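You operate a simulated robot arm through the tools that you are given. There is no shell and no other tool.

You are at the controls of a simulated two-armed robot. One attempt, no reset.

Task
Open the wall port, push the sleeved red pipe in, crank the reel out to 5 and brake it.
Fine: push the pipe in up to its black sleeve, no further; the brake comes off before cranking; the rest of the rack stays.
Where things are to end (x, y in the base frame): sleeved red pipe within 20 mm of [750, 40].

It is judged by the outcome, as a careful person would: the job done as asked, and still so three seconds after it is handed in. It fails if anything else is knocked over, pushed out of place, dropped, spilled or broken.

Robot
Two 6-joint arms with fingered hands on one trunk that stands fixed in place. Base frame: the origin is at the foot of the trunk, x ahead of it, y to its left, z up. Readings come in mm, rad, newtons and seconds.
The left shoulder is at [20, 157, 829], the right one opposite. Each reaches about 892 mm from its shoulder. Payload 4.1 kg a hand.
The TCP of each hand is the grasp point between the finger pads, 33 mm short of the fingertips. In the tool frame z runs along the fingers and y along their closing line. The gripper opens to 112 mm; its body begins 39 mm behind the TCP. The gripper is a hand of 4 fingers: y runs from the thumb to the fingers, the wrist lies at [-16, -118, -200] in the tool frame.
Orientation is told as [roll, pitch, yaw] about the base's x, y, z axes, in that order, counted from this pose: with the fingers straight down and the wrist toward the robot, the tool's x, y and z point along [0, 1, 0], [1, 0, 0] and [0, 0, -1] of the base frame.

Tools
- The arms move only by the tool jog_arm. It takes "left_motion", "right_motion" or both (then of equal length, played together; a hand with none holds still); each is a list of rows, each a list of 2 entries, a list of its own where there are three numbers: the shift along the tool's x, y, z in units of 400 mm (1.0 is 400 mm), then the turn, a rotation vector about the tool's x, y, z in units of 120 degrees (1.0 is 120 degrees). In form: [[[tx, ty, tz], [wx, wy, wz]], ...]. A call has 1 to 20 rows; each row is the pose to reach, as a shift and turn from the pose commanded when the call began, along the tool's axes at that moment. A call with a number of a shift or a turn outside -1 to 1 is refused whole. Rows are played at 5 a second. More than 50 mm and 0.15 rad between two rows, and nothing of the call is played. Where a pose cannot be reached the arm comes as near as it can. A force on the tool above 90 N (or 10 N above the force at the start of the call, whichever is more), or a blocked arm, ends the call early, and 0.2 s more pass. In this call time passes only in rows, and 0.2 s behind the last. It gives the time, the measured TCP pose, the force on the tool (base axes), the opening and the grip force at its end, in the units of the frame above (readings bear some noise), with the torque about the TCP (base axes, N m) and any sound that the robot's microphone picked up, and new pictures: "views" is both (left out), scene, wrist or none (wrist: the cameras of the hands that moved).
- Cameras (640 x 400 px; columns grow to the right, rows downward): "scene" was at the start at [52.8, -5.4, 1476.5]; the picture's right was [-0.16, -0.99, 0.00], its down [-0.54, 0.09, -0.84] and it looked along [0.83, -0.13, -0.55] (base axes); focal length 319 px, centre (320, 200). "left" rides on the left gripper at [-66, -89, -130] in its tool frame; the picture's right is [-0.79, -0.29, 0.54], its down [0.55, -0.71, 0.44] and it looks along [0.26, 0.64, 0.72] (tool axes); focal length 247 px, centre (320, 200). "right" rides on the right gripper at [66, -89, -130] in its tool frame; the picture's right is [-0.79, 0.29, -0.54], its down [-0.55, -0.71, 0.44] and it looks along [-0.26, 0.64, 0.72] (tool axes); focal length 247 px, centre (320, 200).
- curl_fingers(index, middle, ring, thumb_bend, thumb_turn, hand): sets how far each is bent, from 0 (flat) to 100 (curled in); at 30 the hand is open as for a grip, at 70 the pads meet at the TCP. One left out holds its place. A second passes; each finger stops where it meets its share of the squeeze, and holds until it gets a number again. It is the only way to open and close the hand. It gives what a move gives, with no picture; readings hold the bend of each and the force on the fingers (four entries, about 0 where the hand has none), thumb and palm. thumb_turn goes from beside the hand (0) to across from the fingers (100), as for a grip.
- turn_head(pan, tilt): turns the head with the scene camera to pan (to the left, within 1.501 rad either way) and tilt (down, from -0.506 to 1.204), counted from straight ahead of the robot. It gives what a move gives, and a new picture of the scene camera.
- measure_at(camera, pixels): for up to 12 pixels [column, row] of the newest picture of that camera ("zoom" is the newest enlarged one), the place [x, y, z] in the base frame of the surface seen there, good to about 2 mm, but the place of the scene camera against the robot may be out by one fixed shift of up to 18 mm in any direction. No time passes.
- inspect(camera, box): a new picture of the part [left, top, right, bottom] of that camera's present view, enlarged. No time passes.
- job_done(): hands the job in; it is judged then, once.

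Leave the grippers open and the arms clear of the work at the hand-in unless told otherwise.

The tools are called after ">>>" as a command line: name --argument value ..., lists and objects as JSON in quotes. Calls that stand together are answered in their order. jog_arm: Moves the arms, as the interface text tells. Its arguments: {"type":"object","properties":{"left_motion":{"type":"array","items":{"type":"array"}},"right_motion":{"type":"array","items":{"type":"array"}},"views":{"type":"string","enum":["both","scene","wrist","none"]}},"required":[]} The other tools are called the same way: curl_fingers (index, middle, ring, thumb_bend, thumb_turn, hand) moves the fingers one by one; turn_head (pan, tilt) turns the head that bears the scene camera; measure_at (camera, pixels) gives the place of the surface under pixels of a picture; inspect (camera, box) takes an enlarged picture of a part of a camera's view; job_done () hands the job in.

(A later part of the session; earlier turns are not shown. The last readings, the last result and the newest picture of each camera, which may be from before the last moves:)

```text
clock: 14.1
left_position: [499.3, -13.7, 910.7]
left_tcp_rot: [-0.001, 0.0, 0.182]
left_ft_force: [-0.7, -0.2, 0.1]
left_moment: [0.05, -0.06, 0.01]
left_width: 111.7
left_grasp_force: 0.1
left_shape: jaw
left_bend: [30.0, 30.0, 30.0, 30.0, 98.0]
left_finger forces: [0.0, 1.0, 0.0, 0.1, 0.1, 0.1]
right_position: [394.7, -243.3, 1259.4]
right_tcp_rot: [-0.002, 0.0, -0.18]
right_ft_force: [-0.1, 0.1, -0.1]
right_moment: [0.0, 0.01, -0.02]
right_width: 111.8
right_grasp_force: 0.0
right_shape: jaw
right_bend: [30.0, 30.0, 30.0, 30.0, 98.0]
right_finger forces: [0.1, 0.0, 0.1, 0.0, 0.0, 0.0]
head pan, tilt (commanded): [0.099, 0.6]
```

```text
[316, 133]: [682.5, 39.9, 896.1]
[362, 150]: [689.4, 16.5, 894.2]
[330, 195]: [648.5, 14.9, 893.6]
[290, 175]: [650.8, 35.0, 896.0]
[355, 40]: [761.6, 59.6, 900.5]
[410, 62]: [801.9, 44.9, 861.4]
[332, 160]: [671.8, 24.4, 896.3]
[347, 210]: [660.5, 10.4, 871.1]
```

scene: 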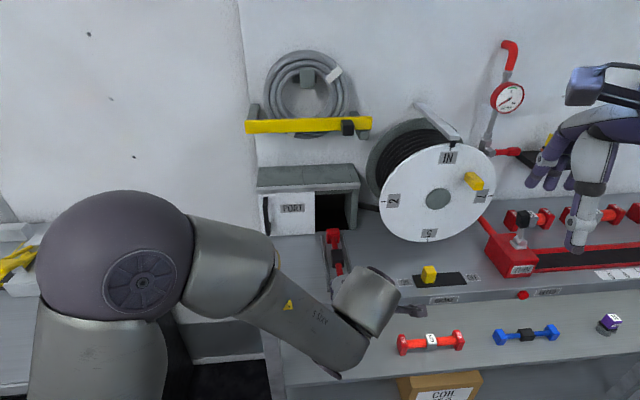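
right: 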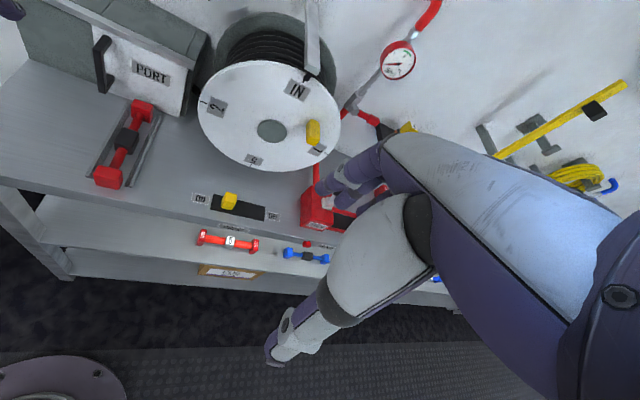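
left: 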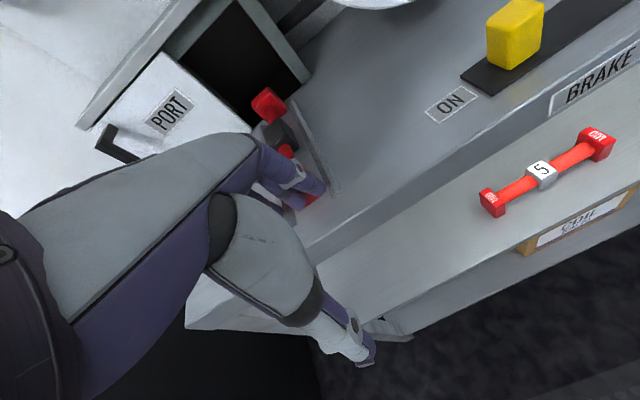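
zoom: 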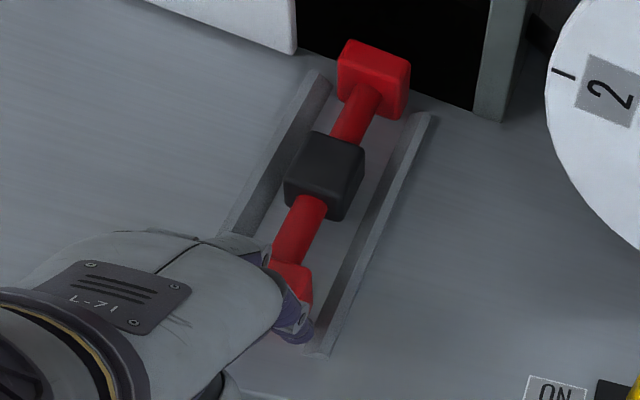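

Sleeve centre is now at n≈661 (moved ~23.5 mm). About 84 mm remain. I'll push 66 mm more and measure again.

>>> jog_arm --left_motion '[[[0, 0.025, 0], [0, 0, 0]], [[0, 0.05, 0], [0, 0, 0]], [[0, 0.075, 0], [0, 0, 0]], [[0, 0.1, 0], [0, 0, 0]], [[0, 0.125, 0], [0, 0, 0]], [[0, 0.145, 0], [0, 0, 0]], [[0, 0.165, 0], [0, 0, 0]], [[0, 0.165, 0], [0, 0, 0]]]' --views "wrist"

>>> inspect --camera "right" --box '[70, 60, 210, 180]'

```text
clock: 15.9
left_position: [564.4, -0.8, 910.9]
left_tcp_rot: [-0.002, 0.001, 0.181]
left_ft_force: [-0.3, 0.0, -0.3]
left_moment: [-0.02, 0.06, 0.01]
left_width: 111.8
left_grasp_force: 0.1
left_shape: jaw
left_bend: [30.0, 30.0, 30.0, 30.0, 98.0]
left_finger forces: [0.0, 0.5, 0.0, 0.0, 0.0, 0.0]
right_position: [395.2, -241.2, 1259.6]
right_tcp_rot: [0.0, 0.0, -0.179]
right_ft_force: [0.3, 1.0, -0.1]
right_moment: [-0.01, 0.02, -0.01]
right_width: 111.5
right_grasp_force: 0.1
right_shape: jaw
right_bend: [30.0, 30.0, 30.0, 30.0, 98.0]
right_finger forces: [0.1, 0.0, 0.1, 0.0, 0.0, 0.1]
head pan, tilt (commanded): [0.099, 0.6]
```

left: 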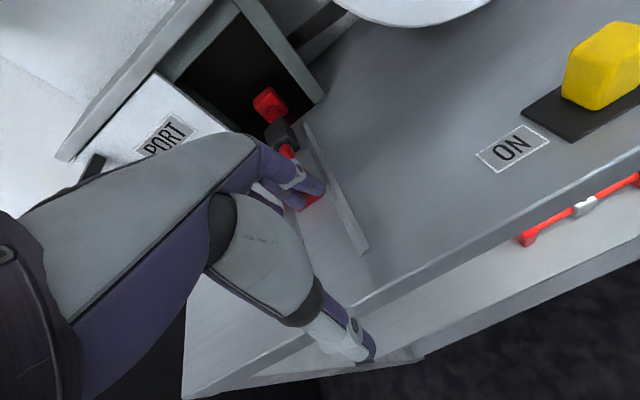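

```text
3.33 times, centred on (140, 120) of right
```

zoom: 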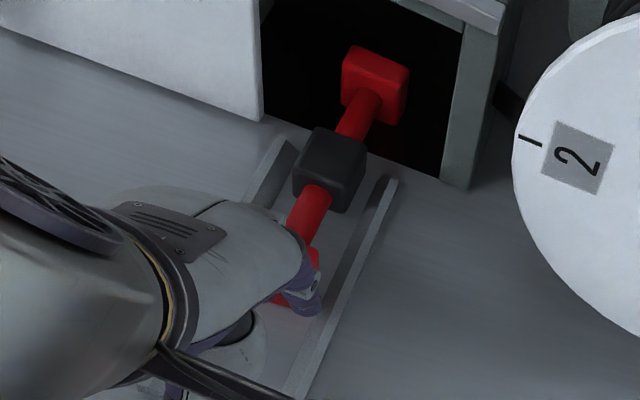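

>>> measure_at --camera "zoom" --pixels '[[314, 132], [362, 145], [345, 185], [298, 170], [330, 155], [265, 115], [450, 185], [448, 150], [352, 50], [385, 168]]'

>>> measure_at --camera "left" --pixels '[[280, 122], [293, 127], [297, 135], [270, 142], [225, 130], [320, 97], [255, 75]]'

```text
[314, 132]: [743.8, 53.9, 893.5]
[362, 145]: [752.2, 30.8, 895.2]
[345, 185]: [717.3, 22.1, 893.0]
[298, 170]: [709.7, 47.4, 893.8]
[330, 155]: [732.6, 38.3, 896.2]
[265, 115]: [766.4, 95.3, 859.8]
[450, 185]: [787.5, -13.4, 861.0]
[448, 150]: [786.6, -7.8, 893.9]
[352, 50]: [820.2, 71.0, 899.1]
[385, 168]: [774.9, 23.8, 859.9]
```

```text
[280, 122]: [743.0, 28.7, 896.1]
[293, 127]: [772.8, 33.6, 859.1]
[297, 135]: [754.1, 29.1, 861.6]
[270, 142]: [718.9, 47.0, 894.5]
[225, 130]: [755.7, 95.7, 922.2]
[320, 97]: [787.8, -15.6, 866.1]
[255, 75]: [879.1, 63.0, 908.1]
```

Sleeve centre is now at n≈726; target is 745. Port frame plane is n≈772, so the sleeve front will be just short of it. I'll push the last 20 mm in small steps.

>>> jog_arm --left_motion '[[[0, 0.0125, 0], [0, 0, 0]], [[0, 0.025, 0], [0, 0, 0]], [[0, 0.0375, 0], [0, 0, 0]], [[0, 0.05, 0], [0, 0, 0]], [[0, 0.05, 0], [0, 0, 0]]]' --views "wrist"

>>> inspect --camera "right" --box '[70, 60, 210, 180]'

```text
clock: 17.1
left_position: [583.2, 3.0, 911.6]
left_tcp_rot: [-0.002, -0.002, 0.18]
left_ft_force: [-0.2, -0.4, 0.8]
left_moment: [0.01, -0.04, 0.0]
left_width: 111.8
left_grasp_force: 0.0
left_shape: jaw
left_bend: [30.0, 30.0, 30.0, 30.0, 98.0]
left_finger forces: [0.0, 0.8, 0.1, 0.0, 0.1, 0.0]
right_position: [395.6, -242.4, 1258.4]
right_tcp_rot: [0.0, -0.001, -0.18]
right_ft_force: [-0.6, 0.1, 0.9]
right_moment: [0.05, 0.05, 0.0]
right_width: 111.4
right_grasp_force: 0.1
right_shape: jaw
right_bend: [30.0, 30.0, 30.0, 30.0, 98.0]
right_finger forces: [0.1, 0.0, 0.0, 0.1, 0.0, 0.0]
head pan, tilt (commanded): [0.099, 0.6]
```

left: 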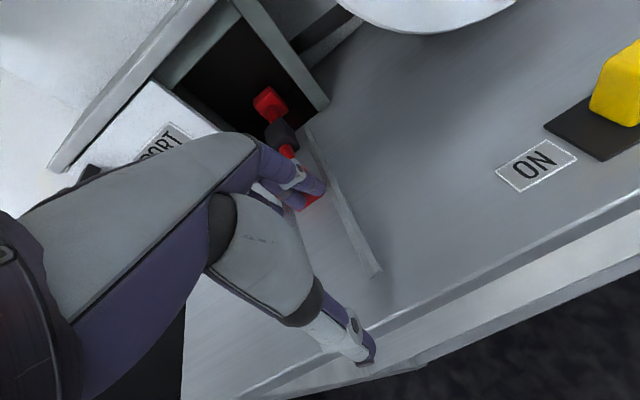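

```text
3.33 times, centred on (140, 120) of right
```

zoom: 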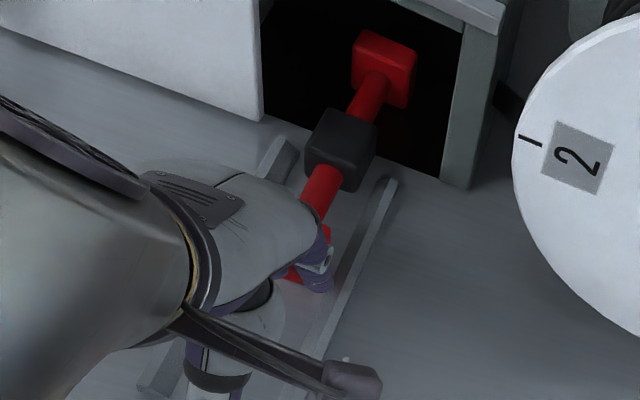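

>>> measure_at --camera "zoom" --pixels '[[325, 113], [373, 128], [354, 165], [310, 150], [342, 135], [350, 188], [312, 165], [375, 150], [365, 178]]'

>>> measure_at --camera "left" --pixels '[[279, 118], [296, 130], [268, 138], [290, 145], [280, 130]]'

```text
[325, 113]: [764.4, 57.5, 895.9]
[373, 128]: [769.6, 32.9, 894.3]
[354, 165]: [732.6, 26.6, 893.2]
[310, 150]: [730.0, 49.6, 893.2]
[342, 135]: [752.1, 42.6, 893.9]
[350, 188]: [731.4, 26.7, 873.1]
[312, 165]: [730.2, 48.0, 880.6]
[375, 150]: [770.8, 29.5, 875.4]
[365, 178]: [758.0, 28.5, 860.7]
```

```text
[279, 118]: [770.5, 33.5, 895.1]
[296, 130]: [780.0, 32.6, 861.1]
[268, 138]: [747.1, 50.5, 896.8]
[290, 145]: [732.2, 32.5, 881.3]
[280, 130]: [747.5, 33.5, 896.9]
```

The sleeve centre is at n≈744.5, i.e. about (749.6, 39.8) – on target, with the sleeve front just short of the port frame. I'll back the left hand straight off, then lift it away to the left.

>>> jog_arm --left_motion '[[[0, -0.08, 0], [0, 0, 0]], [[0, -0.19, 0], [0, 0, 0]], [[0, -0.3, 0], [0, 0, 0]], [[0.06, -0.35, -0.08], [0, 0, 0]], [[0.12, -0.35, -0.17], [0, 0, 0]], [[0.18, -0.35, -0.26], [0, 0, 0]], [[0.24, -0.35, -0.35], [0, 0, 0]], [[0.3, -0.35, -0.44], [0, 0, 0]], [[0.36, -0.35, -0.53], [0, 0, 0]]]' --views "both"

>>> inspect --camera "right" --box '[60, 50, 260, 210]'

```text
clock: 19.1
left_position: [419.4, 118.3, 1121.9]
left_tcp_rot: [0.0, -0.001, 0.18]
left_ft_force: [0.1, -0.2, -0.3]
left_moment: [0.0, 0.0, 0.01]
left_width: 111.6
left_grasp_force: 0.1
left_shape: jaw
left_bend: [30.0, 30.0, 30.0, 30.0, 98.0]
left_finger forces: [0.0, 0.1, 0.0, 0.0, 0.0, 0.0]
right_position: [394.4, -243.7, 1258.5]
right_tcp_rot: [0.0, 0.0, -0.179]
right_ft_force: [-0.2, -0.7, 0.0]
right_moment: [0.01, -0.01, 0.0]
right_width: 111.5
right_grasp_force: 0.2
right_shape: jaw
right_bend: [30.0, 30.0, 30.0, 30.0, 98.0]
right_finger forces: [0.0, 0.0, 0.0, 0.1, 0.0, 0.0]
head pan, tilt (commanded): [0.099, 0.6]
```

scene: 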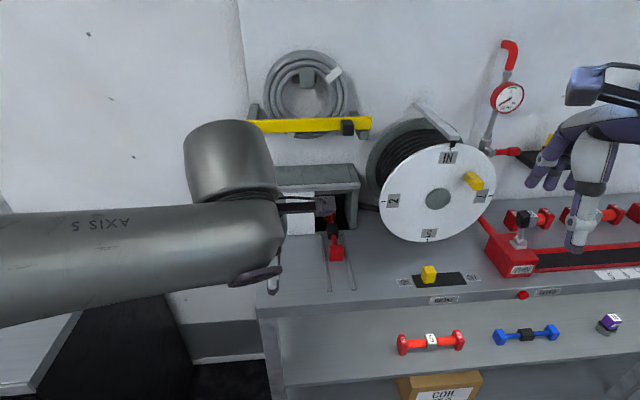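
left: 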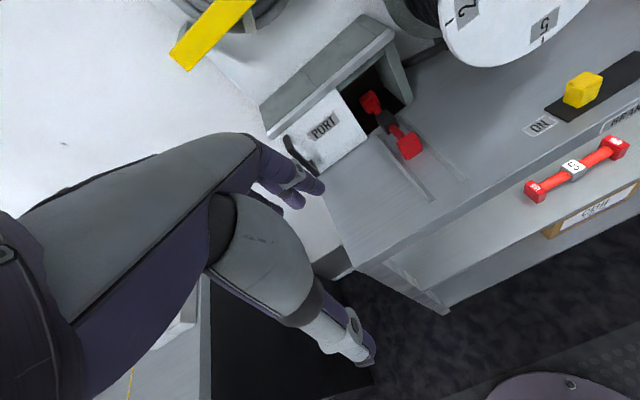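

```text
2.50 times, centred on (160, 130) of right
```

zoom: 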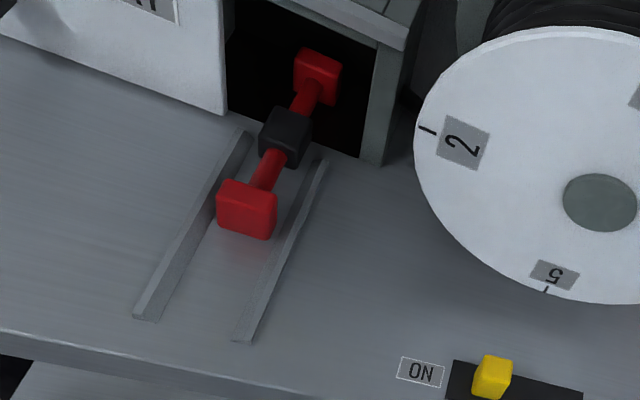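

The pipe sits with its sleeve at the port mouth. Next the brake: I'll enlarge and measure the knob and slot in the right wrist view.

>>> inspect --camera "right" --box '[180, 150, 310, 250]'

```text
4.00 times, centred on (245, 200) of right
```

zoom: 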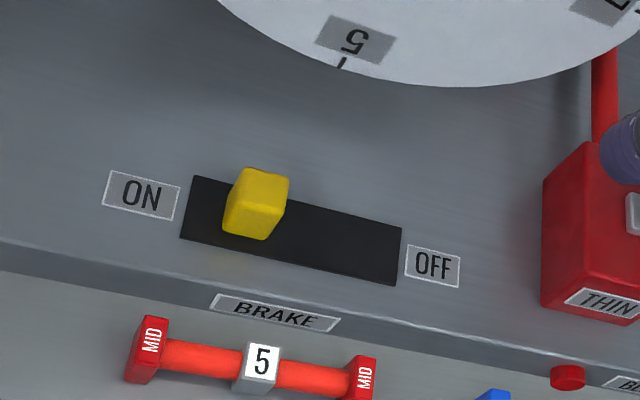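

>>> measure_at --camera "zoom" --pixels '[[262, 183], [248, 175], [282, 180], [248, 210], [272, 210], [228, 232], [262, 238], [195, 178], [182, 238], [402, 228], [396, 284], [590, 180]]'

>>> measure_at --camera "right" --pixels '[[271, 130], [297, 90], [254, 160], [216, 106], [308, 146], [313, 122], [311, 142], [320, 125], [318, 145], [304, 78], [290, 50], [265, 170]]'

>>> inspect --camera "right" --box '[190, 50, 370, 190]'

```text
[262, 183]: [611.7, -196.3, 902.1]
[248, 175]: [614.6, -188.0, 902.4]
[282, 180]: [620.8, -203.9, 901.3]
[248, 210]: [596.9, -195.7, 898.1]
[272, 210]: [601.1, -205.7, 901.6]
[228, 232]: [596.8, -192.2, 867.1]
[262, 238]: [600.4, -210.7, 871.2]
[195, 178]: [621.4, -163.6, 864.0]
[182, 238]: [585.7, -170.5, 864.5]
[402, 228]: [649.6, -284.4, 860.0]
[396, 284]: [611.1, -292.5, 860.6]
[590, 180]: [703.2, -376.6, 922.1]
```

```text
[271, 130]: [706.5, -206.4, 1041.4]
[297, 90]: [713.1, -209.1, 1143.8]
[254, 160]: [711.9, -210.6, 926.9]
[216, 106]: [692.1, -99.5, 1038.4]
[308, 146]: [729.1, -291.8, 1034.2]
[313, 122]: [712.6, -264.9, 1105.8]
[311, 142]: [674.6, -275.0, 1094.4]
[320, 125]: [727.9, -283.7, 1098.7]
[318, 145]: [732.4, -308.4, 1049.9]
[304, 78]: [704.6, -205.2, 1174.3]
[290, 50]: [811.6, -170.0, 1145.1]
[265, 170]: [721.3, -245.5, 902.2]
```

```text
2.86 times, centred on (280, 120) of right
```

zoom: 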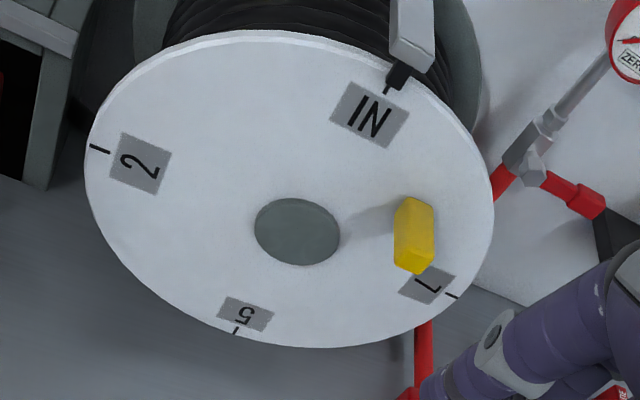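

Brake knob: l≈-304, slot runs l -272…-394, so OFF should be ~58 mm to the right. Crank knob is at 45° right of top, radius ~83 mm, sticking out n 614–664. Before choosing paths I'll measure the red THIN unit and lever right of the reel for clearance.

>>> measure_at --camera "scene" --pixels '[[525, 217], [519, 240], [492, 232], [520, 262], [500, 245], [545, 218], [486, 220], [513, 152], [468, 181], [478, 186], [472, 174], [447, 148]]'

>>> inspect --camera "scene" --box '[360, 90, 580, 310]'

```text
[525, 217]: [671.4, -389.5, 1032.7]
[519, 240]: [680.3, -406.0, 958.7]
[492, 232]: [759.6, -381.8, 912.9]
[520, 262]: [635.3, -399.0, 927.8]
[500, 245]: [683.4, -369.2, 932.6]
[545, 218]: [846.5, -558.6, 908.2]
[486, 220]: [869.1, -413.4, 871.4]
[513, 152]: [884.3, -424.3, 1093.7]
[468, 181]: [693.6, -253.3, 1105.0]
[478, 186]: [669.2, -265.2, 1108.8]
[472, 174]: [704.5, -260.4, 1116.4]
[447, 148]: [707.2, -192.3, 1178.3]
```

```text
1.82 times, centred on (470, 200) of scene
```

zoom: 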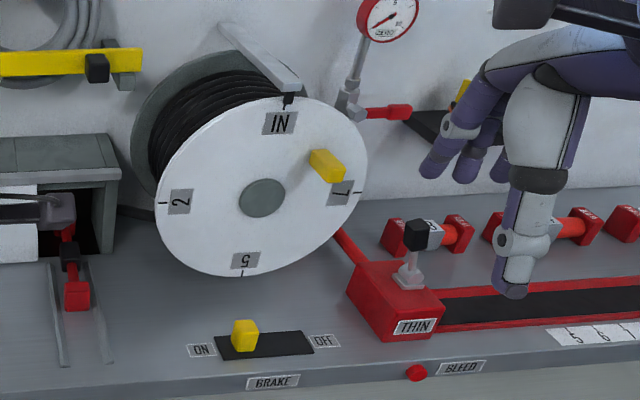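

The lever is ~110 mm right of the crank's path, so a fingers-down hand fits. Now I bring the right hand, squared to the rack, above and left of the brake knob.

>>> jog_arm --right_motion '[[[0.0393, 0.0376, 0.0806], [0, 0, -0.0215]], [[0.0786, 0.0752, 0.1612], [0, 0, -0.043]], [[0.1179, 0.1128, 0.2418], [0, 0, -0.0645]], [[0.1572, 0.1504, 0.3224], [0, 0, -0.086]], [[0.1965, 0.188, 0.403], [0, 0, -0.1075]], [[0.2358, 0.2256, 0.4836], [0, 0, -0.129]], [[0.2751, 0.2632, 0.5642], [0, 0, -0.1505]], [[0.3145, 0.301, 0.645], [0, 0, -0.172]]]' --views "both"

>>> inspect --camera "left" --box '[400, 0, 640, 220]'

```text
clock: 20.9
left_position: [419.5, 119.0, 1122.9]
left_tcp_rot: [-0.002, -0.002, 0.182]
left_ft_force: [-1.2, -0.7, -0.2]
left_moment: [-0.01, -0.01, -0.03]
left_width: 111.7
left_grasp_force: 0.0
left_shape: jaw
left_bend: [30.0, 30.0, 30.0, 30.0, 98.0]
left_finger forces: [0.1, 0.1, 0.1, 0.1, 0.1, 0.1]
right_position: [537.2, -141.3, 1000.2]
right_tcp_rot: [0.0, -0.001, 0.182]
right_ft_force: [-0.1, 0.8, -0.1]
right_moment: [0.0, 0.01, 0.0]
right_width: 111.4
right_grasp_force: 0.0
right_shape: jaw
right_bend: [30.0, 30.0, 30.0, 30.0, 98.0]
right_finger forces: [0.0, 0.1, 0.0, 0.0, 0.1, 0.0]
head pan, tilt (commanded): [0.099, 0.6]
```

scene: 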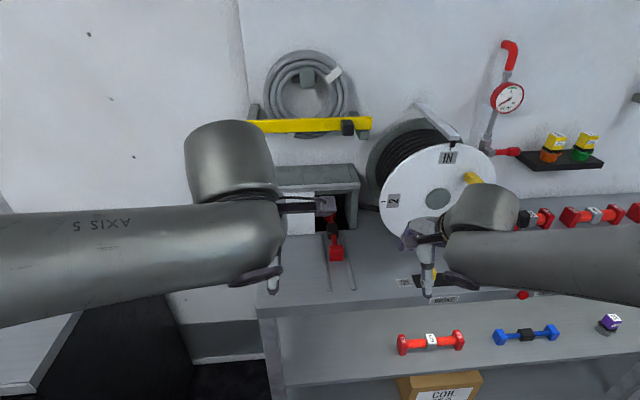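
right: 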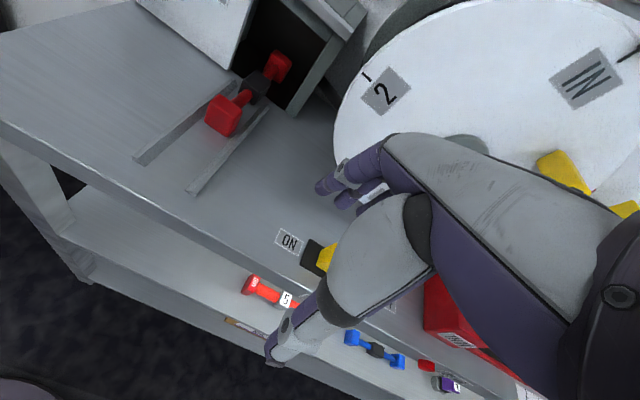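

```text
1.82 times, centred on (520, 110) of left
```

zoom: 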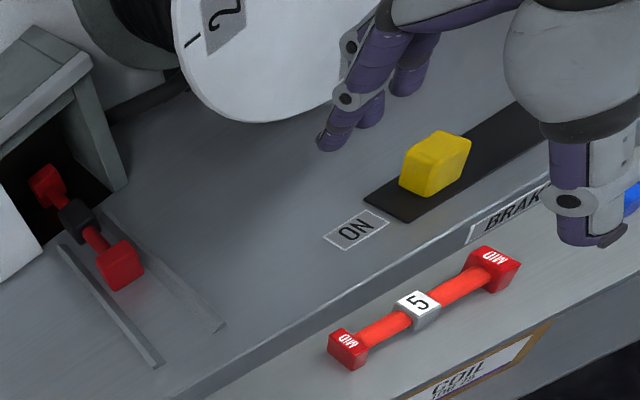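

The left wrist camera gives a good view of the right hand. I'll measure its fingertips there.

>>> measure_at --camera "zoom" --pixels '[[333, 140], [370, 115], [405, 85], [345, 110], [325, 143], [435, 150], [405, 180], [590, 235]]'

>>> measure_at --camera "right" --pixels '[[322, 187], [345, 198], [365, 210], [330, 258], [323, 265], [275, 355]]'

```text
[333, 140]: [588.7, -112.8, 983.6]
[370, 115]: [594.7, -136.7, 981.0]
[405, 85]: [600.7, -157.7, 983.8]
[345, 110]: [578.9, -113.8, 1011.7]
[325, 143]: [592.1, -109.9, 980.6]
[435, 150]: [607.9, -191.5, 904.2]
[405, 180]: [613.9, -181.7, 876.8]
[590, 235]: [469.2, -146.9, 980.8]
```

```text
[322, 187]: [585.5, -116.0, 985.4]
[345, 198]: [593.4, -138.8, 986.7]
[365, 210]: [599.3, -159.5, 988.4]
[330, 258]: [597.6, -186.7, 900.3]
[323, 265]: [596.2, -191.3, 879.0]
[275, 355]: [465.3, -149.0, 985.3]
```

Ring finger's right edge is ~10 mm left of the brake knob. I'll shift 6 mm further left and lower until the tips are ~12 mm above the bench.

>>> jog_arm --right_motion '[[[0.015, 0, 0.08], [0, 0, 0]], [[0.015, 0, 0.16], [0, 0, 0]], [[0.015, 0, 0.21], [0, 0, 0]], [[0.015, 0, 0.235], [0, 0, 0]]]' --views "none"

>>> inspect --camera "left" --box '[440, 20, 640, 180]'

```text
clock: 21.9
left_position: [420.6, 119.0, 1121.8]
left_tcp_rot: [-0.003, -0.001, 0.182]
left_ft_force: [0.5, -0.6, -0.5]
left_moment: [0.0, -0.01, 0.0]
left_width: 111.4
left_grasp_force: 0.1
left_shape: jaw
left_bend: [30.0, 30.0, 30.0, 30.0, 98.0]
left_finger forces: [0.1, 0.0, 0.0, 0.0, 0.1, 0.0]
right_position: [535.1, -134.6, 905.5]
right_tcp_rot: [0.0, 0.001, 0.181]
right_ft_force: [0.3, -0.2, 0.2]
right_moment: [-0.03, -0.05, 0.0]
right_width: 111.9
right_grasp_force: 0.1
right_shape: jaw
right_bend: [30.0, 30.0, 30.0, 30.0, 98.0]
right_finger forces: [0.0, 0.1, 0.1, 0.1, 0.0, 0.1]
head pan, tilt (commanded): [0.099, 0.6]
```

```text
2.50 times, centred on (540, 100) of left
```

zoom: 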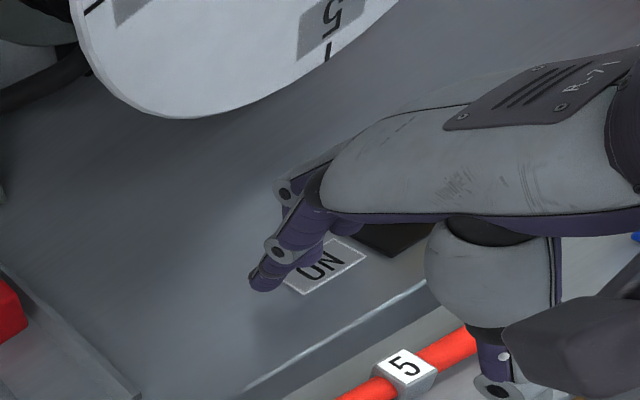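

The fingers are left of the knob just above the bench. Now push right in small steps.

>>> jog_arm --right_motion '[[[-0.025, 0, 0], [0, 0, 0]], [[-0.05, 0, 0], [0, 0, 0]], [[-0.075, 0, 0], [0, 0, 0]], [[-0.1, 0, 0], [0, 0, 0]], [[-0.125, 0, 0], [0, 0, 0]], [[-0.15, 0, 0], [0, 0, 0]]]' --views "wrist"

>>> inspect --camera "left" --box '[440, 20, 640, 180]'

```text
clock: 23.3
left_position: [420.8, 118.1, 1121.6]
left_tcp_rot: [0.0, 0.0, 0.181]
left_ft_force: [0.9, -0.1, 0.4]
left_moment: [0.02, 0.02, 0.03]
left_width: 111.6
left_grasp_force: 0.0
left_shape: jaw
left_bend: [30.0, 30.0, 30.0, 30.0, 98.0]
left_finger forces: [0.0, 0.0, 0.0, 0.0, 0.0, 0.0]
right_position: [545.6, -193.4, 905.5]
right_tcp_rot: [0.0, 0.001, 0.18]
right_ft_force: [0.0, 0.7, 0.0]
right_moment: [0.01, -0.01, 0.03]
right_width: 111.6
right_grasp_force: 0.0
right_shape: jaw
right_bend: [30.0, 30.0, 30.0, 30.0, 98.0]
right_finger forces: [0.0, 0.0, 0.5, 0.0, 0.0, 0.1]
head pan, tilt (commanded): [0.099, 0.6]
```

right: 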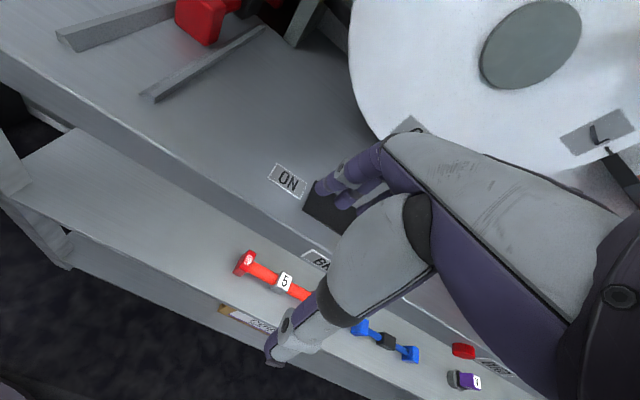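

```text
2.50 times, centred on (540, 100) of left
```

zoom: 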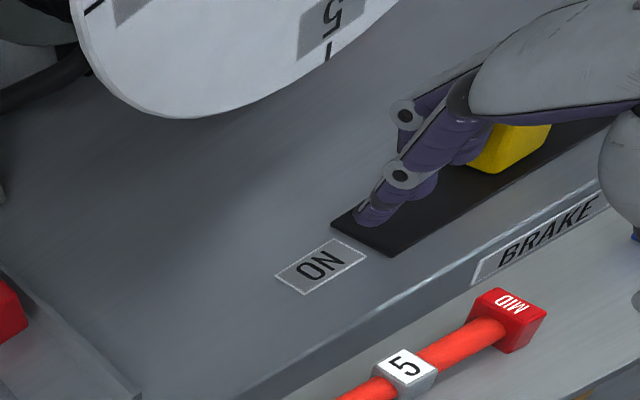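

The knob is sliding right. I'll continue to the OFF end in 5 mm steps.

>>> jog_arm --right_motion '[[[-0.0125, 0, 0], [0, 0, 0]], [[-0.025, 0, 0], [0, 0, 0]], [[-0.0375, 0, 0], [0, 0, 0]], [[-0.05, 0, 0], [0, 0, 0]]]' --views "none"

>>> inspect --camera "left" --box '[440, 0, 640, 160]'

```text
clock: 24.3
left_position: [419.3, 118.2, 1122.6]
left_tcp_rot: [0.0, 0.0, 0.18]
left_ft_force: [-0.1, 0.3, 0.2]
left_moment: [0.02, -0.01, 0.0]
left_width: 111.6
left_grasp_force: 0.1
left_shape: jaw
left_bend: [30.0, 30.0, 30.0, 30.0, 98.0]
left_finger forces: [0.0, 0.0, 0.1, 0.0, 0.1, 0.0]
right_position: [549.3, -212.9, 906.3]
right_tcp_rot: [0.0, -0.001, 0.179]
right_ft_force: [-1.0, 0.4, -0.1]
right_moment: [-0.01, 0.0, 0.03]
right_width: 111.7
right_grasp_force: 0.1
right_shape: jaw
right_bend: [30.0, 30.0, 30.0, 30.0, 98.0]
right_finger forces: [0.0, 0.0, 0.2, 0.1, 0.0, 0.0]
head pan, tilt (commanded): [0.099, 0.6]
```

```text
2.50 times, centred on (540, 80) of left
```

zoom: 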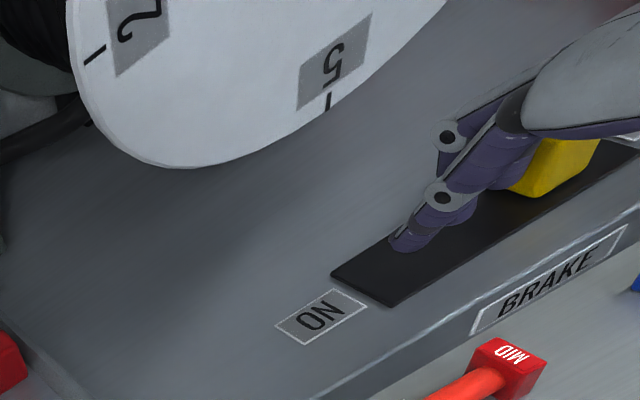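

Still no stop felt (0.2 N). I'll push a little more to find the end.

>>> jog_arm --right_motion '[[[-0.01, 0, 0], [0, 0, 0]], [[-0.02, 0, 0], [0, 0, 0]], [[-0.03, 0, 0], [0, 0, 0]]]' --views "none"

>>> inspect --camera "left" --box '[440, 0, 640, 160]'

```text
clock: 25.1
left_position: [418.8, 119.6, 1122.9]
left_tcp_rot: [0.0, 0.0, 0.185]
left_ft_force: [-0.6, -1.0, -0.9]
left_moment: [0.01, -0.01, 0.02]
left_width: 111.7
left_grasp_force: 0.1
left_shape: jaw
left_bend: [30.0, 30.0, 30.0, 30.0, 98.0]
left_finger forces: [0.1, 0.0, 0.0, 0.1, 0.1, 0.1]
right_position: [551.3, -218.1, 906.3]
right_tcp_rot: [0.004, 0.002, 0.198]
right_ft_force: [-5.1, 35.3, 5.8]
right_moment: [0.12, -0.3, 2.3]
right_width: 111.8
right_grasp_force: 0.0
right_shape: jaw
right_bend: [30.0, 30.0, 30.0, 30.0, 98.0]
right_finger forces: [0.0, 0.0, 36.1, 0.0, 0.1, 0.0]
head pan, tilt (commanded): [0.099, 0.6]
```

```text
2.50 times, centred on (540, 80) of left
```

zoom: 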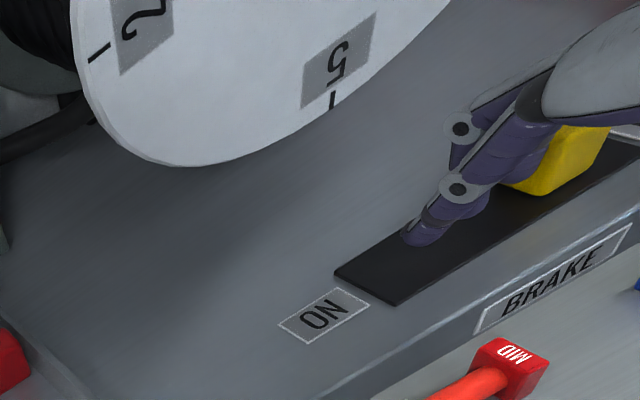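

A 36 N stop: brake is at OFF. I'll back off, lift the right hand to z≈1180, and move over to line up above the crank knob, still 65 mm in front.

>>> jog_arm --right_motion '[[[0.05, 0, 0], [0, 0, 0]], [[0.05, 0, -0.1], [0, 0, 0]], [[0.05, 0, -0.2], [0, 0, 0]], [[0.05, 0, -0.3], [0, 0, 0]], [[0.05, 0, -0.4], [0, 0, 0]], [[0.05, 0, -0.5], [0, 0, 0]], [[0.05, 0, -0.6], [0, 0, 0]], [[-0.02, 0, -0.685], [0, 0, 0]], [[-0.1, 0, -0.685], [0, 0, 0]], [[-0.17, 0, -0.685], [0, 0, 0]]]' --views "both"

>>> inspect --camera "left" --box '[400, 0, 640, 180]'

>>> inspect --camera "scene" --box '[360, 90, 560, 310]'

```text
clock: 27.3
left_position: [420.3, 118.1, 1121.9]
left_tcp_rot: [-0.001, -0.001, 0.182]
left_ft_force: [-0.4, 0.8, -0.9]
left_moment: [-0.03, 0.0, -0.04]
left_width: 111.4
left_grasp_force: 0.0
left_shape: jaw
left_bend: [30.0, 30.0, 30.0, 30.0, 98.0]
left_finger forces: [0.0, 0.1, 0.0, 0.0, 0.1, 0.0]
right_position: [564.2, -292.0, 1182.4]
right_tcp_rot: [-0.001, 0.001, 0.182]
right_ft_force: [-1.0, -0.3, 0.2]
right_moment: [0.0, 0.05, 0.01]
right_width: 111.9
right_grasp_force: 0.1
right_shape: jaw
right_bend: [30.0, 30.0, 30.0, 30.0, 98.0]
right_finger forces: [0.0, 0.0, 0.0, 0.1, 0.1, 0.0]
head pan, tilt (commanded): [0.099, 0.6]
```

scene: 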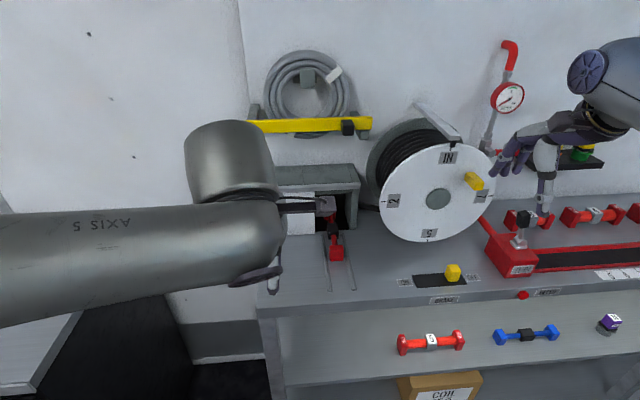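
right: 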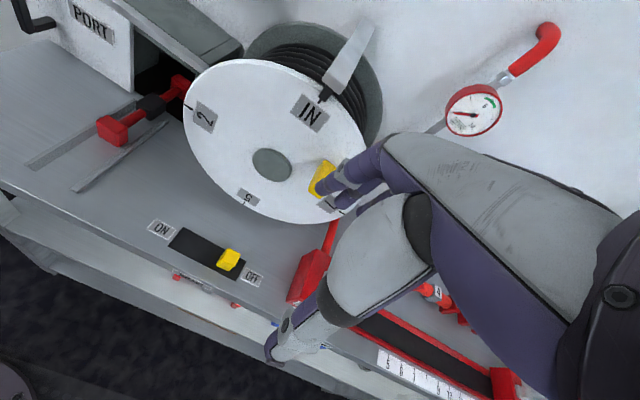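

```text
2.22 times, centred on (520, 90) of left
```

zoom: 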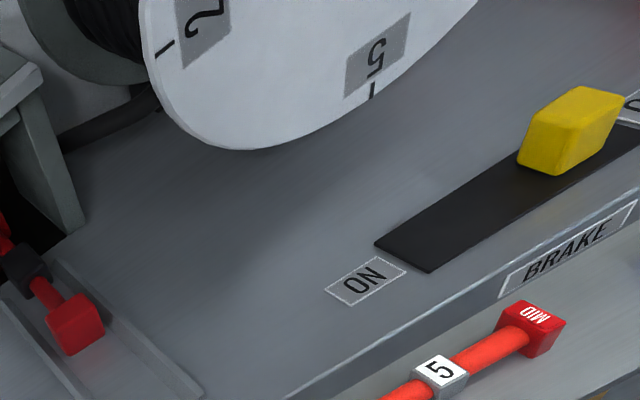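

```text
1.82 times, centred on (460, 200) of scene
```

zoom: 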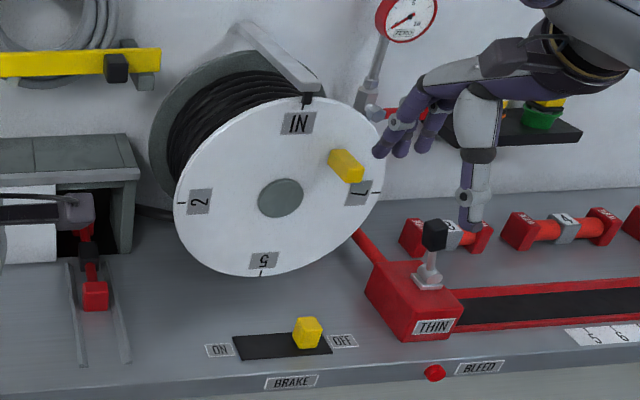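

The brake knob sits by OFF. The right hand hovers in front of the crank. I'll measure the crank knob and fingertips again with the right wrist camera before going over it.

>>> inspect --camera "right" --box '[220, 80, 420, 240]'

```text
2.50 times, centred on (320, 160) of right
```

zoom: 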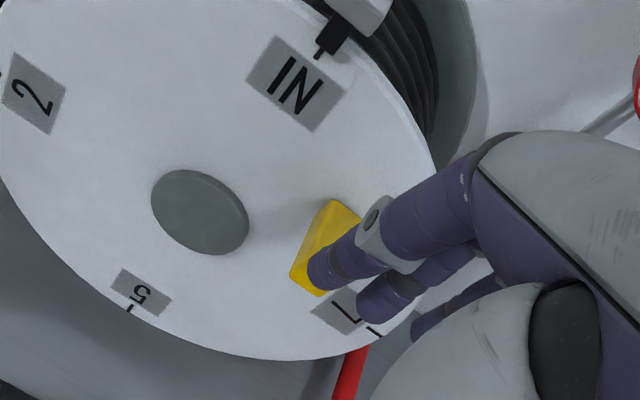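

>>> measure_at --camera "zoom" --pixels '[[340, 205], [325, 225], [305, 262], [298, 278], [318, 290], [345, 215], [320, 270], [365, 295], [318, 50], [130, 308], [200, 212], [374, 330]]'

>>> measure_at --camera "scene" --pixels '[[497, 170], [505, 172], [513, 178], [470, 176], [478, 186], [466, 180]]'

```text
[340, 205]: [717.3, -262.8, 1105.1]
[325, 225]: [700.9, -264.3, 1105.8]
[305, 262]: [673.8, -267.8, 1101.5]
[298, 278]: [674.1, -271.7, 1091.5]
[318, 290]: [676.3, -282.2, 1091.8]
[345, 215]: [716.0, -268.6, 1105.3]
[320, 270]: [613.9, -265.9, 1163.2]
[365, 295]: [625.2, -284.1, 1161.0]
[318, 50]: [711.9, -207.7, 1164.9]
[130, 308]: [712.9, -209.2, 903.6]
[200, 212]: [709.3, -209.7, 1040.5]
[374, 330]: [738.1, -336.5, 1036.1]
```

```text
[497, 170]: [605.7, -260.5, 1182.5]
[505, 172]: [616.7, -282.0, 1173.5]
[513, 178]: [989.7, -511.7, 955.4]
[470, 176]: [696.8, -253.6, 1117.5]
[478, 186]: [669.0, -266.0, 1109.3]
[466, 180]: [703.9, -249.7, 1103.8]
```

Centre of the reel: l≈-333, z≈1035; knob centre l≈-394, z≈1094 (angle 46°, radius 85), end face n≈615. I'll move 57 mm forward over the knob (tips ~45 mm above it), then look.

>>> jog_arm --right_motion '[[[0, 0.05, 0], [0, 0, 0]], [[0, 0.1, 0], [0, 0, 0]], [[0, 0.1425, 0], [0, 0, 0]]]' --views "wrist"

>>> inspect --camera "scene" --box '[360, 90, 560, 310]'

```text
clock: 28.1
left_position: [419.9, 117.6, 1122.3]
left_tcp_rot: [-0.001, -0.001, 0.181]
left_ft_force: [-0.8, -1.2, -0.2]
left_moment: [-0.01, -0.03, 0.04]
left_width: 111.8
left_grasp_force: 0.0
left_shape: jaw
left_bend: [30.0, 30.0, 30.0, 30.0, 98.0]
left_finger forces: [0.1, 0.0, 0.0, 0.1, 0.0, 0.1]
right_position: [620.5, -280.9, 1181.1]
right_tcp_rot: [0.001, 0.001, 0.18]
right_ft_force: [-0.1, 0.6, -0.3]
right_moment: [0.02, -0.03, -0.04]
right_width: 111.5
right_grasp_force: 0.0
right_shape: jaw
right_bend: [30.0, 30.0, 30.0, 30.0, 98.0]
right_finger forces: [0.0, 0.0, 0.0, 0.1, 0.0, 0.1]
head pan, tilt (commanded): [0.099, 0.6]
```

right: 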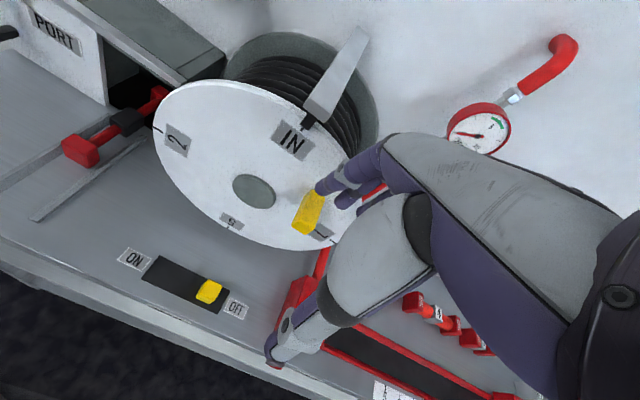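

```text
1.82 times, centred on (460, 200) of scene
```

zoom: 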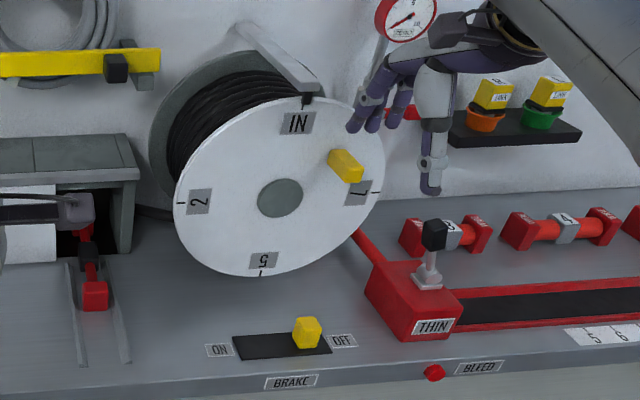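

The fingers are above the knob. Lowering gently to touch it.

>>> jog_arm --right_motion '[[[0, 0, 0.04], [0, 0, 0]], [[0, 0, 0.08], [0, 0, 0]], [[0, 0, 0.1], [0, 0, 0]], [[0, 0, 0.115], [0, 0, 0]], [[0, 0, 0.13], [0, 0, 0]]]' --views "wrist"

>>> inspect --camera "scene" --box '[360, 90, 560, 310]'

```text
clock: 29.3
left_position: [419.5, 118.2, 1122.0]
left_tcp_rot: [-0.001, 0.001, 0.183]
left_ft_force: [-0.2, -0.1, -0.2]
left_moment: [0.02, -0.01, -0.01]
left_width: 111.7
left_grasp_force: 0.1
left_shape: jaw
left_bend: [30.0, 30.0, 30.0, 30.0, 98.0]
left_finger forces: [0.1, 0.0, 0.1, 0.1, 0.1, 0.0]
right_position: [620.2, -282.5, 1127.2]
right_tcp_rot: [0.0, 0.002, 0.181]
right_ft_force: [-0.6, -0.1, 1.0]
right_moment: [0.0, -0.07, -0.02]
right_width: 112.0
right_grasp_force: 0.0
right_shape: jaw
right_bend: [30.0, 30.0, 30.0, 30.0, 98.0]
right_finger forces: [0.1, 0.6, 0.0, 0.0, 0.0, 0.1]
head pan, tilt (commanded): [0.099, 0.6]
```

right: 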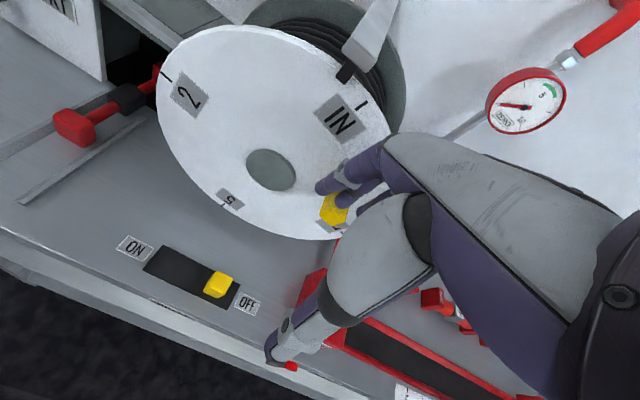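

```text
1.82 times, centred on (460, 200) of scene
```

zoom: 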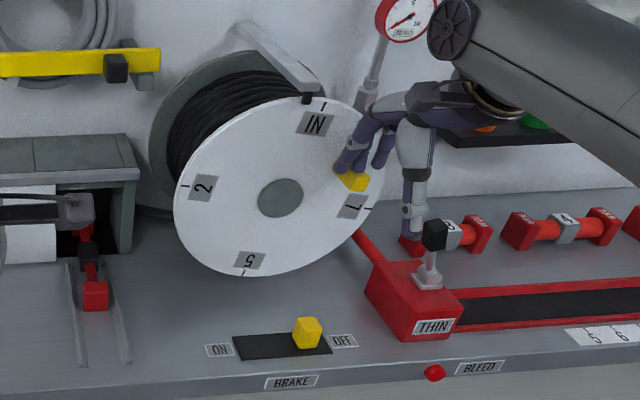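

The reel has started turning clockwise with ~0.6 N. I'll lift 15 mm and see whether it springs back.

>>> jog_arm --right_motion '[[[0, 0, -0.02], [0, 0, 0]], [[0, 0, -0.04], [0, 0, 0]], [[0, 0, -0.04], [0, 0, 0]], [[0, 0, -0.04], [0, 0, 0]], [[0, 0, -0.04], [0, 0, 0]]]' --views "none"

>>> inspect --camera "scene" --box '[360, 90, 560, 310]'

```text
clock: 30.5
left_position: [419.7, 117.2, 1121.6]
left_tcp_rot: [-0.003, 0.0, 0.182]
left_ft_force: [-0.4, 0.2, 0.0]
left_moment: [0.0, 0.0, -0.02]
left_width: 111.8
left_grasp_force: 0.0
left_shape: jaw
left_bend: [30.0, 30.0, 30.0, 30.0, 98.0]
left_finger forces: [0.0, 0.1, 0.0, 0.0, 0.0, 0.0]
right_position: [620.4, -281.0, 1142.8]
right_tcp_rot: [0.0, -0.001, 0.18]
right_ft_force: [0.3, 0.1, -0.1]
right_moment: [0.02, 0.02, 0.01]
right_width: 111.8
right_grasp_force: 0.1
right_shape: jaw
right_bend: [30.0, 30.0, 30.0, 30.0, 98.0]
right_finger forces: [0.0, 0.0, 0.1, 0.0, 0.0, 0.0]
head pan, tilt (commanded): [0.099, 0.6]
```

```text
1.82 times, centred on (460, 200) of scene
```

zoom: 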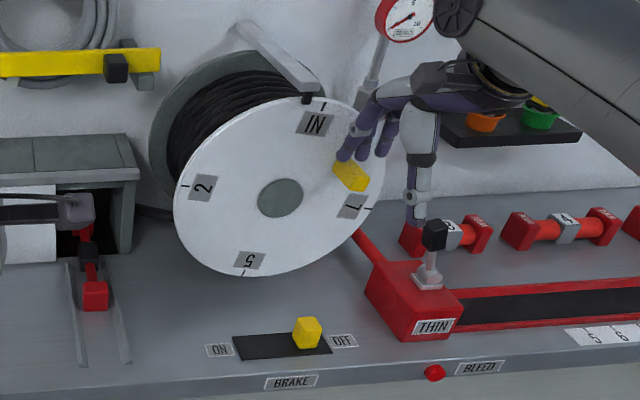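

It stays where it was left, so no spring-back. Now I push the knob down along its arc with the middle finger, from ~52° to 90°.

>>> jog_arm --right_motion '[[[0, 0, 0.02], [0, 0, 0]], [[0, 0, 0.04], [0, 0, 0]], [[-0.006, 0, 0.052], [0, 0, 0]], [[-0.0125, 0, 0.0633], [0, 0, 0]], [[-0.021, 0, 0.08], [0, 0, 0]], [[-0.029, 0, 0.097], [0, 0, 0]], [[-0.034, 0, 0.1147], [0, 0, 0]], [[-0.038, 0, 0.1325], [0, 0, 0]], [[-0.0405, 0, 0.151], [0, 0, 0]], [[-0.0415, 0, 0.1695], [0, 0, 0]]]' --views "wrist"

>>> inspect --camera "scene" --box '[360, 90, 560, 310]'

```text
clock: 32.7
left_position: [419.8, 117.1, 1122.5]
left_tcp_rot: [-0.003, 0.0, 0.182]
left_ft_force: [0.0, 0.8, 0.3]
left_moment: [0.03, -0.01, -0.03]
left_width: 111.5
left_grasp_force: 0.1
left_shape: jaw
left_bend: [30.0, 30.0, 30.0, 30.0, 98.0]
left_finger forces: [0.0, 0.1, 0.0, 0.0, 0.0, 0.1]
right_position: [621.8, -298.4, 1077.3]
right_tcp_rot: [0.0, -0.002, 0.18]
right_ft_force: [-1.2, 0.6, -0.6]
right_moment: [-0.02, -0.05, 0.02]
right_width: 112.2
right_grasp_force: 0.0
right_shape: jaw
right_bend: [30.0, 30.0, 30.0, 30.0, 98.0]
right_finger forces: [0.1, 0.2, 0.1, 0.1, 0.1, 0.0]
head pan, tilt (commanded): [0.099, 0.6]
```

right: 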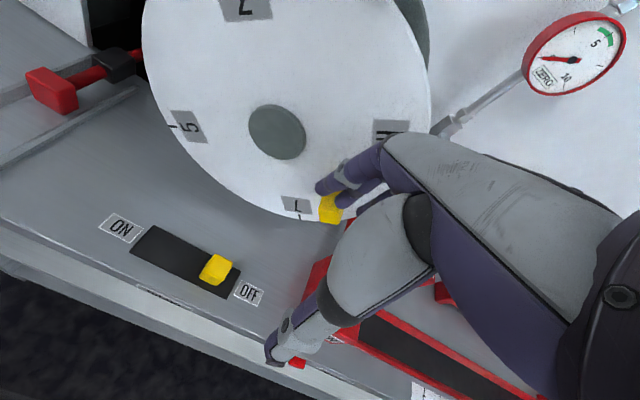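

```text
1.82 times, centred on (460, 200) of scene
```

zoom: 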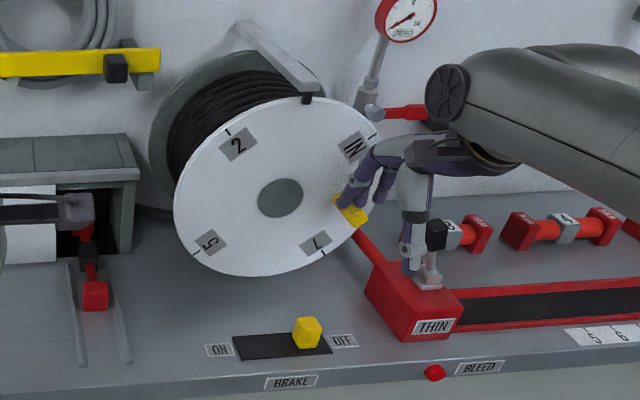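

About 47° turned so far (2 is upper-left, 5 lower-left). Continuing the arc from 90° to 130°.

>>> jog_arm --right_motion '[[[0.001, 0, 0.0185], [0, 0, 0]], [[0.003, 0, 0.037], [0, 0, 0]], [[0.007, 0, 0.055], [0, 0, 0]], [[0.013, 0, 0.0725], [0, 0, 0]], [[0.02, 0, 0.09], [0, 0, 0]], [[0.0285, 0, 0.106], [0, 0, 0]], [[0.0385, 0, 0.122], [0, 0, 0]], [[0.05, 0, 0.1365], [0, 0, 0]]]' --views "wrist"

>>> inspect --camera "scene" --box '[360, 90, 560, 310]'

```text
clock: 34.5
left_position: [419.7, 117.4, 1122.1]
left_tcp_rot: [-0.001, 0.001, 0.181]
left_ft_force: [-0.3, -0.1, 0.5]
left_moment: [-0.01, -0.01, 0.01]
left_width: 111.7
left_grasp_force: 0.1
left_shape: jaw
left_bend: [30.0, 30.0, 30.0, 30.0, 98.0]
left_finger forces: [0.1, 0.0, 0.0, 0.1, 0.1, 0.0]
right_position: [618.6, -278.3, 1022.0]
right_tcp_rot: [0.0, 0.001, 0.18]
right_ft_force: [-0.4, -0.1, 0.0]
right_moment: [-0.01, -0.02, 0.02]
right_width: 112.0
right_grasp_force: 0.1
right_shape: jaw
right_bend: [30.0, 30.0, 30.0, 30.0, 98.0]
right_finger forces: [0.0, 0.3, 0.0, 0.0, 0.0, 0.0]
head pan, tilt (commanded): [0.099, 0.6]
```

right: 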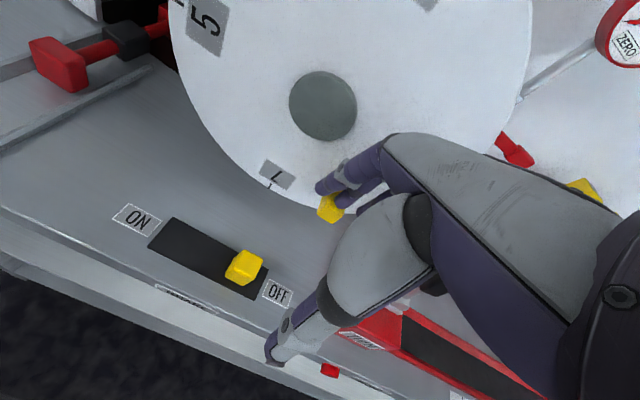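

```text
1.82 times, centred on (460, 200) of scene
```

zoom: 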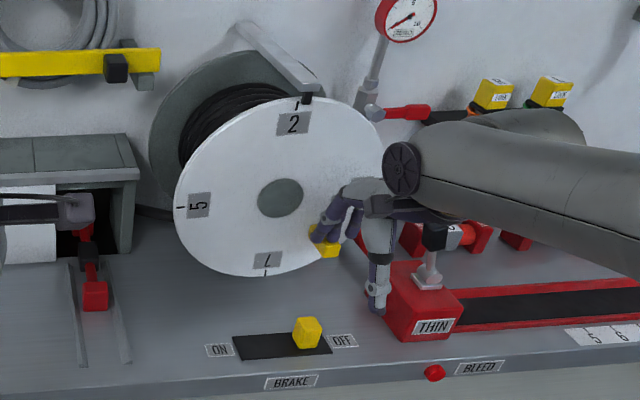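

The reel has turned ~85° (2 is at the pointer), which confirms clockwise is "out". I'll carry on the arc to ~153° with the fingertip on top, then switch to a side push from the right.

>>> jog_arm --right_motion '[[[0.0065, 0, 0.007], [0, 0, 0]], [[0.0125, 0, 0.0138], [0, 0, 0]], [[0.019, 0, 0.02], [0, 0, 0]], [[0.026, 0, 0.026], [0, 0, 0]], [[0.033, 0, 0.032], [0, 0, 0]], [[0.041, 0, 0.0375], [0, 0, 0]], [[0.049, 0, 0.0428], [0, 0, 0]], [[0.0565, 0, 0.0475], [0, 0, 0]]]' --views "wrist"

>>> inspect --camera "scene" --box '[360, 90, 560, 310]'

```text
clock: 36.3
left_position: [418.7, 118.4, 1122.5]
left_tcp_rot: [-0.001, 0.0, 0.182]
left_ft_force: [0.4, -0.3, 0.5]
left_moment: [-0.01, 0.01, -0.01]
left_width: 111.6
left_grasp_force: 0.1
left_shape: jaw
left_bend: [30.0, 30.0, 30.0, 30.0, 98.0]
left_finger forces: [0.0, 0.0, 0.1, 0.1, 0.1, 0.1]
right_position: [615.9, -256.1, 1003.7]
right_tcp_rot: [0.0, -0.001, 0.183]
right_ft_force: [-0.1, -0.3, 1.6]
right_moment: [0.04, -0.14, 0.0]
right_width: 111.6
right_grasp_force: 0.1
right_shape: jaw
right_bend: [30.0, 30.0, 30.0, 30.0, 98.0]
right_finger forces: [0.0, 2.2, 0.0, 0.0, 0.1, 0.1]
head pan, tilt (commanded): [0.099, 0.6]
```

right: 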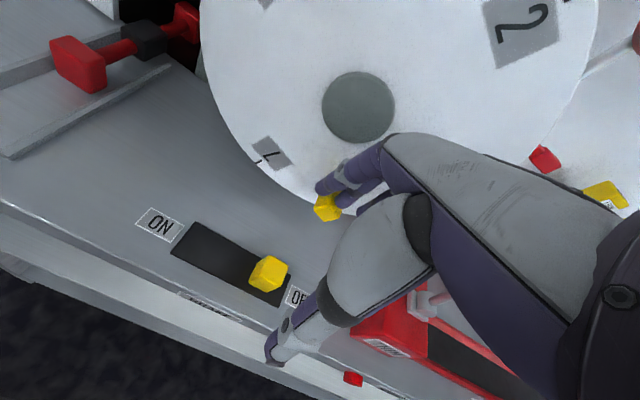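

```text
1.82 times, centred on (460, 200) of scene
```

zoom: 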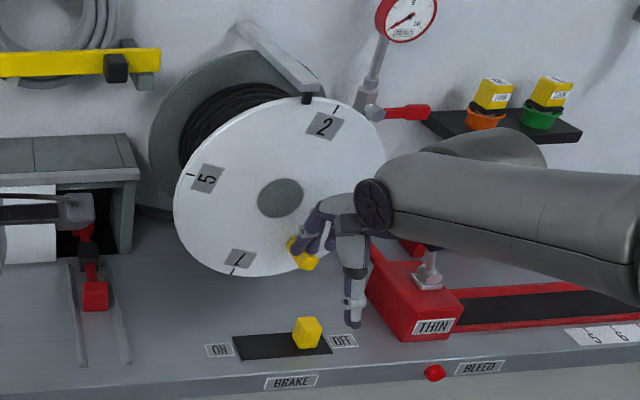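

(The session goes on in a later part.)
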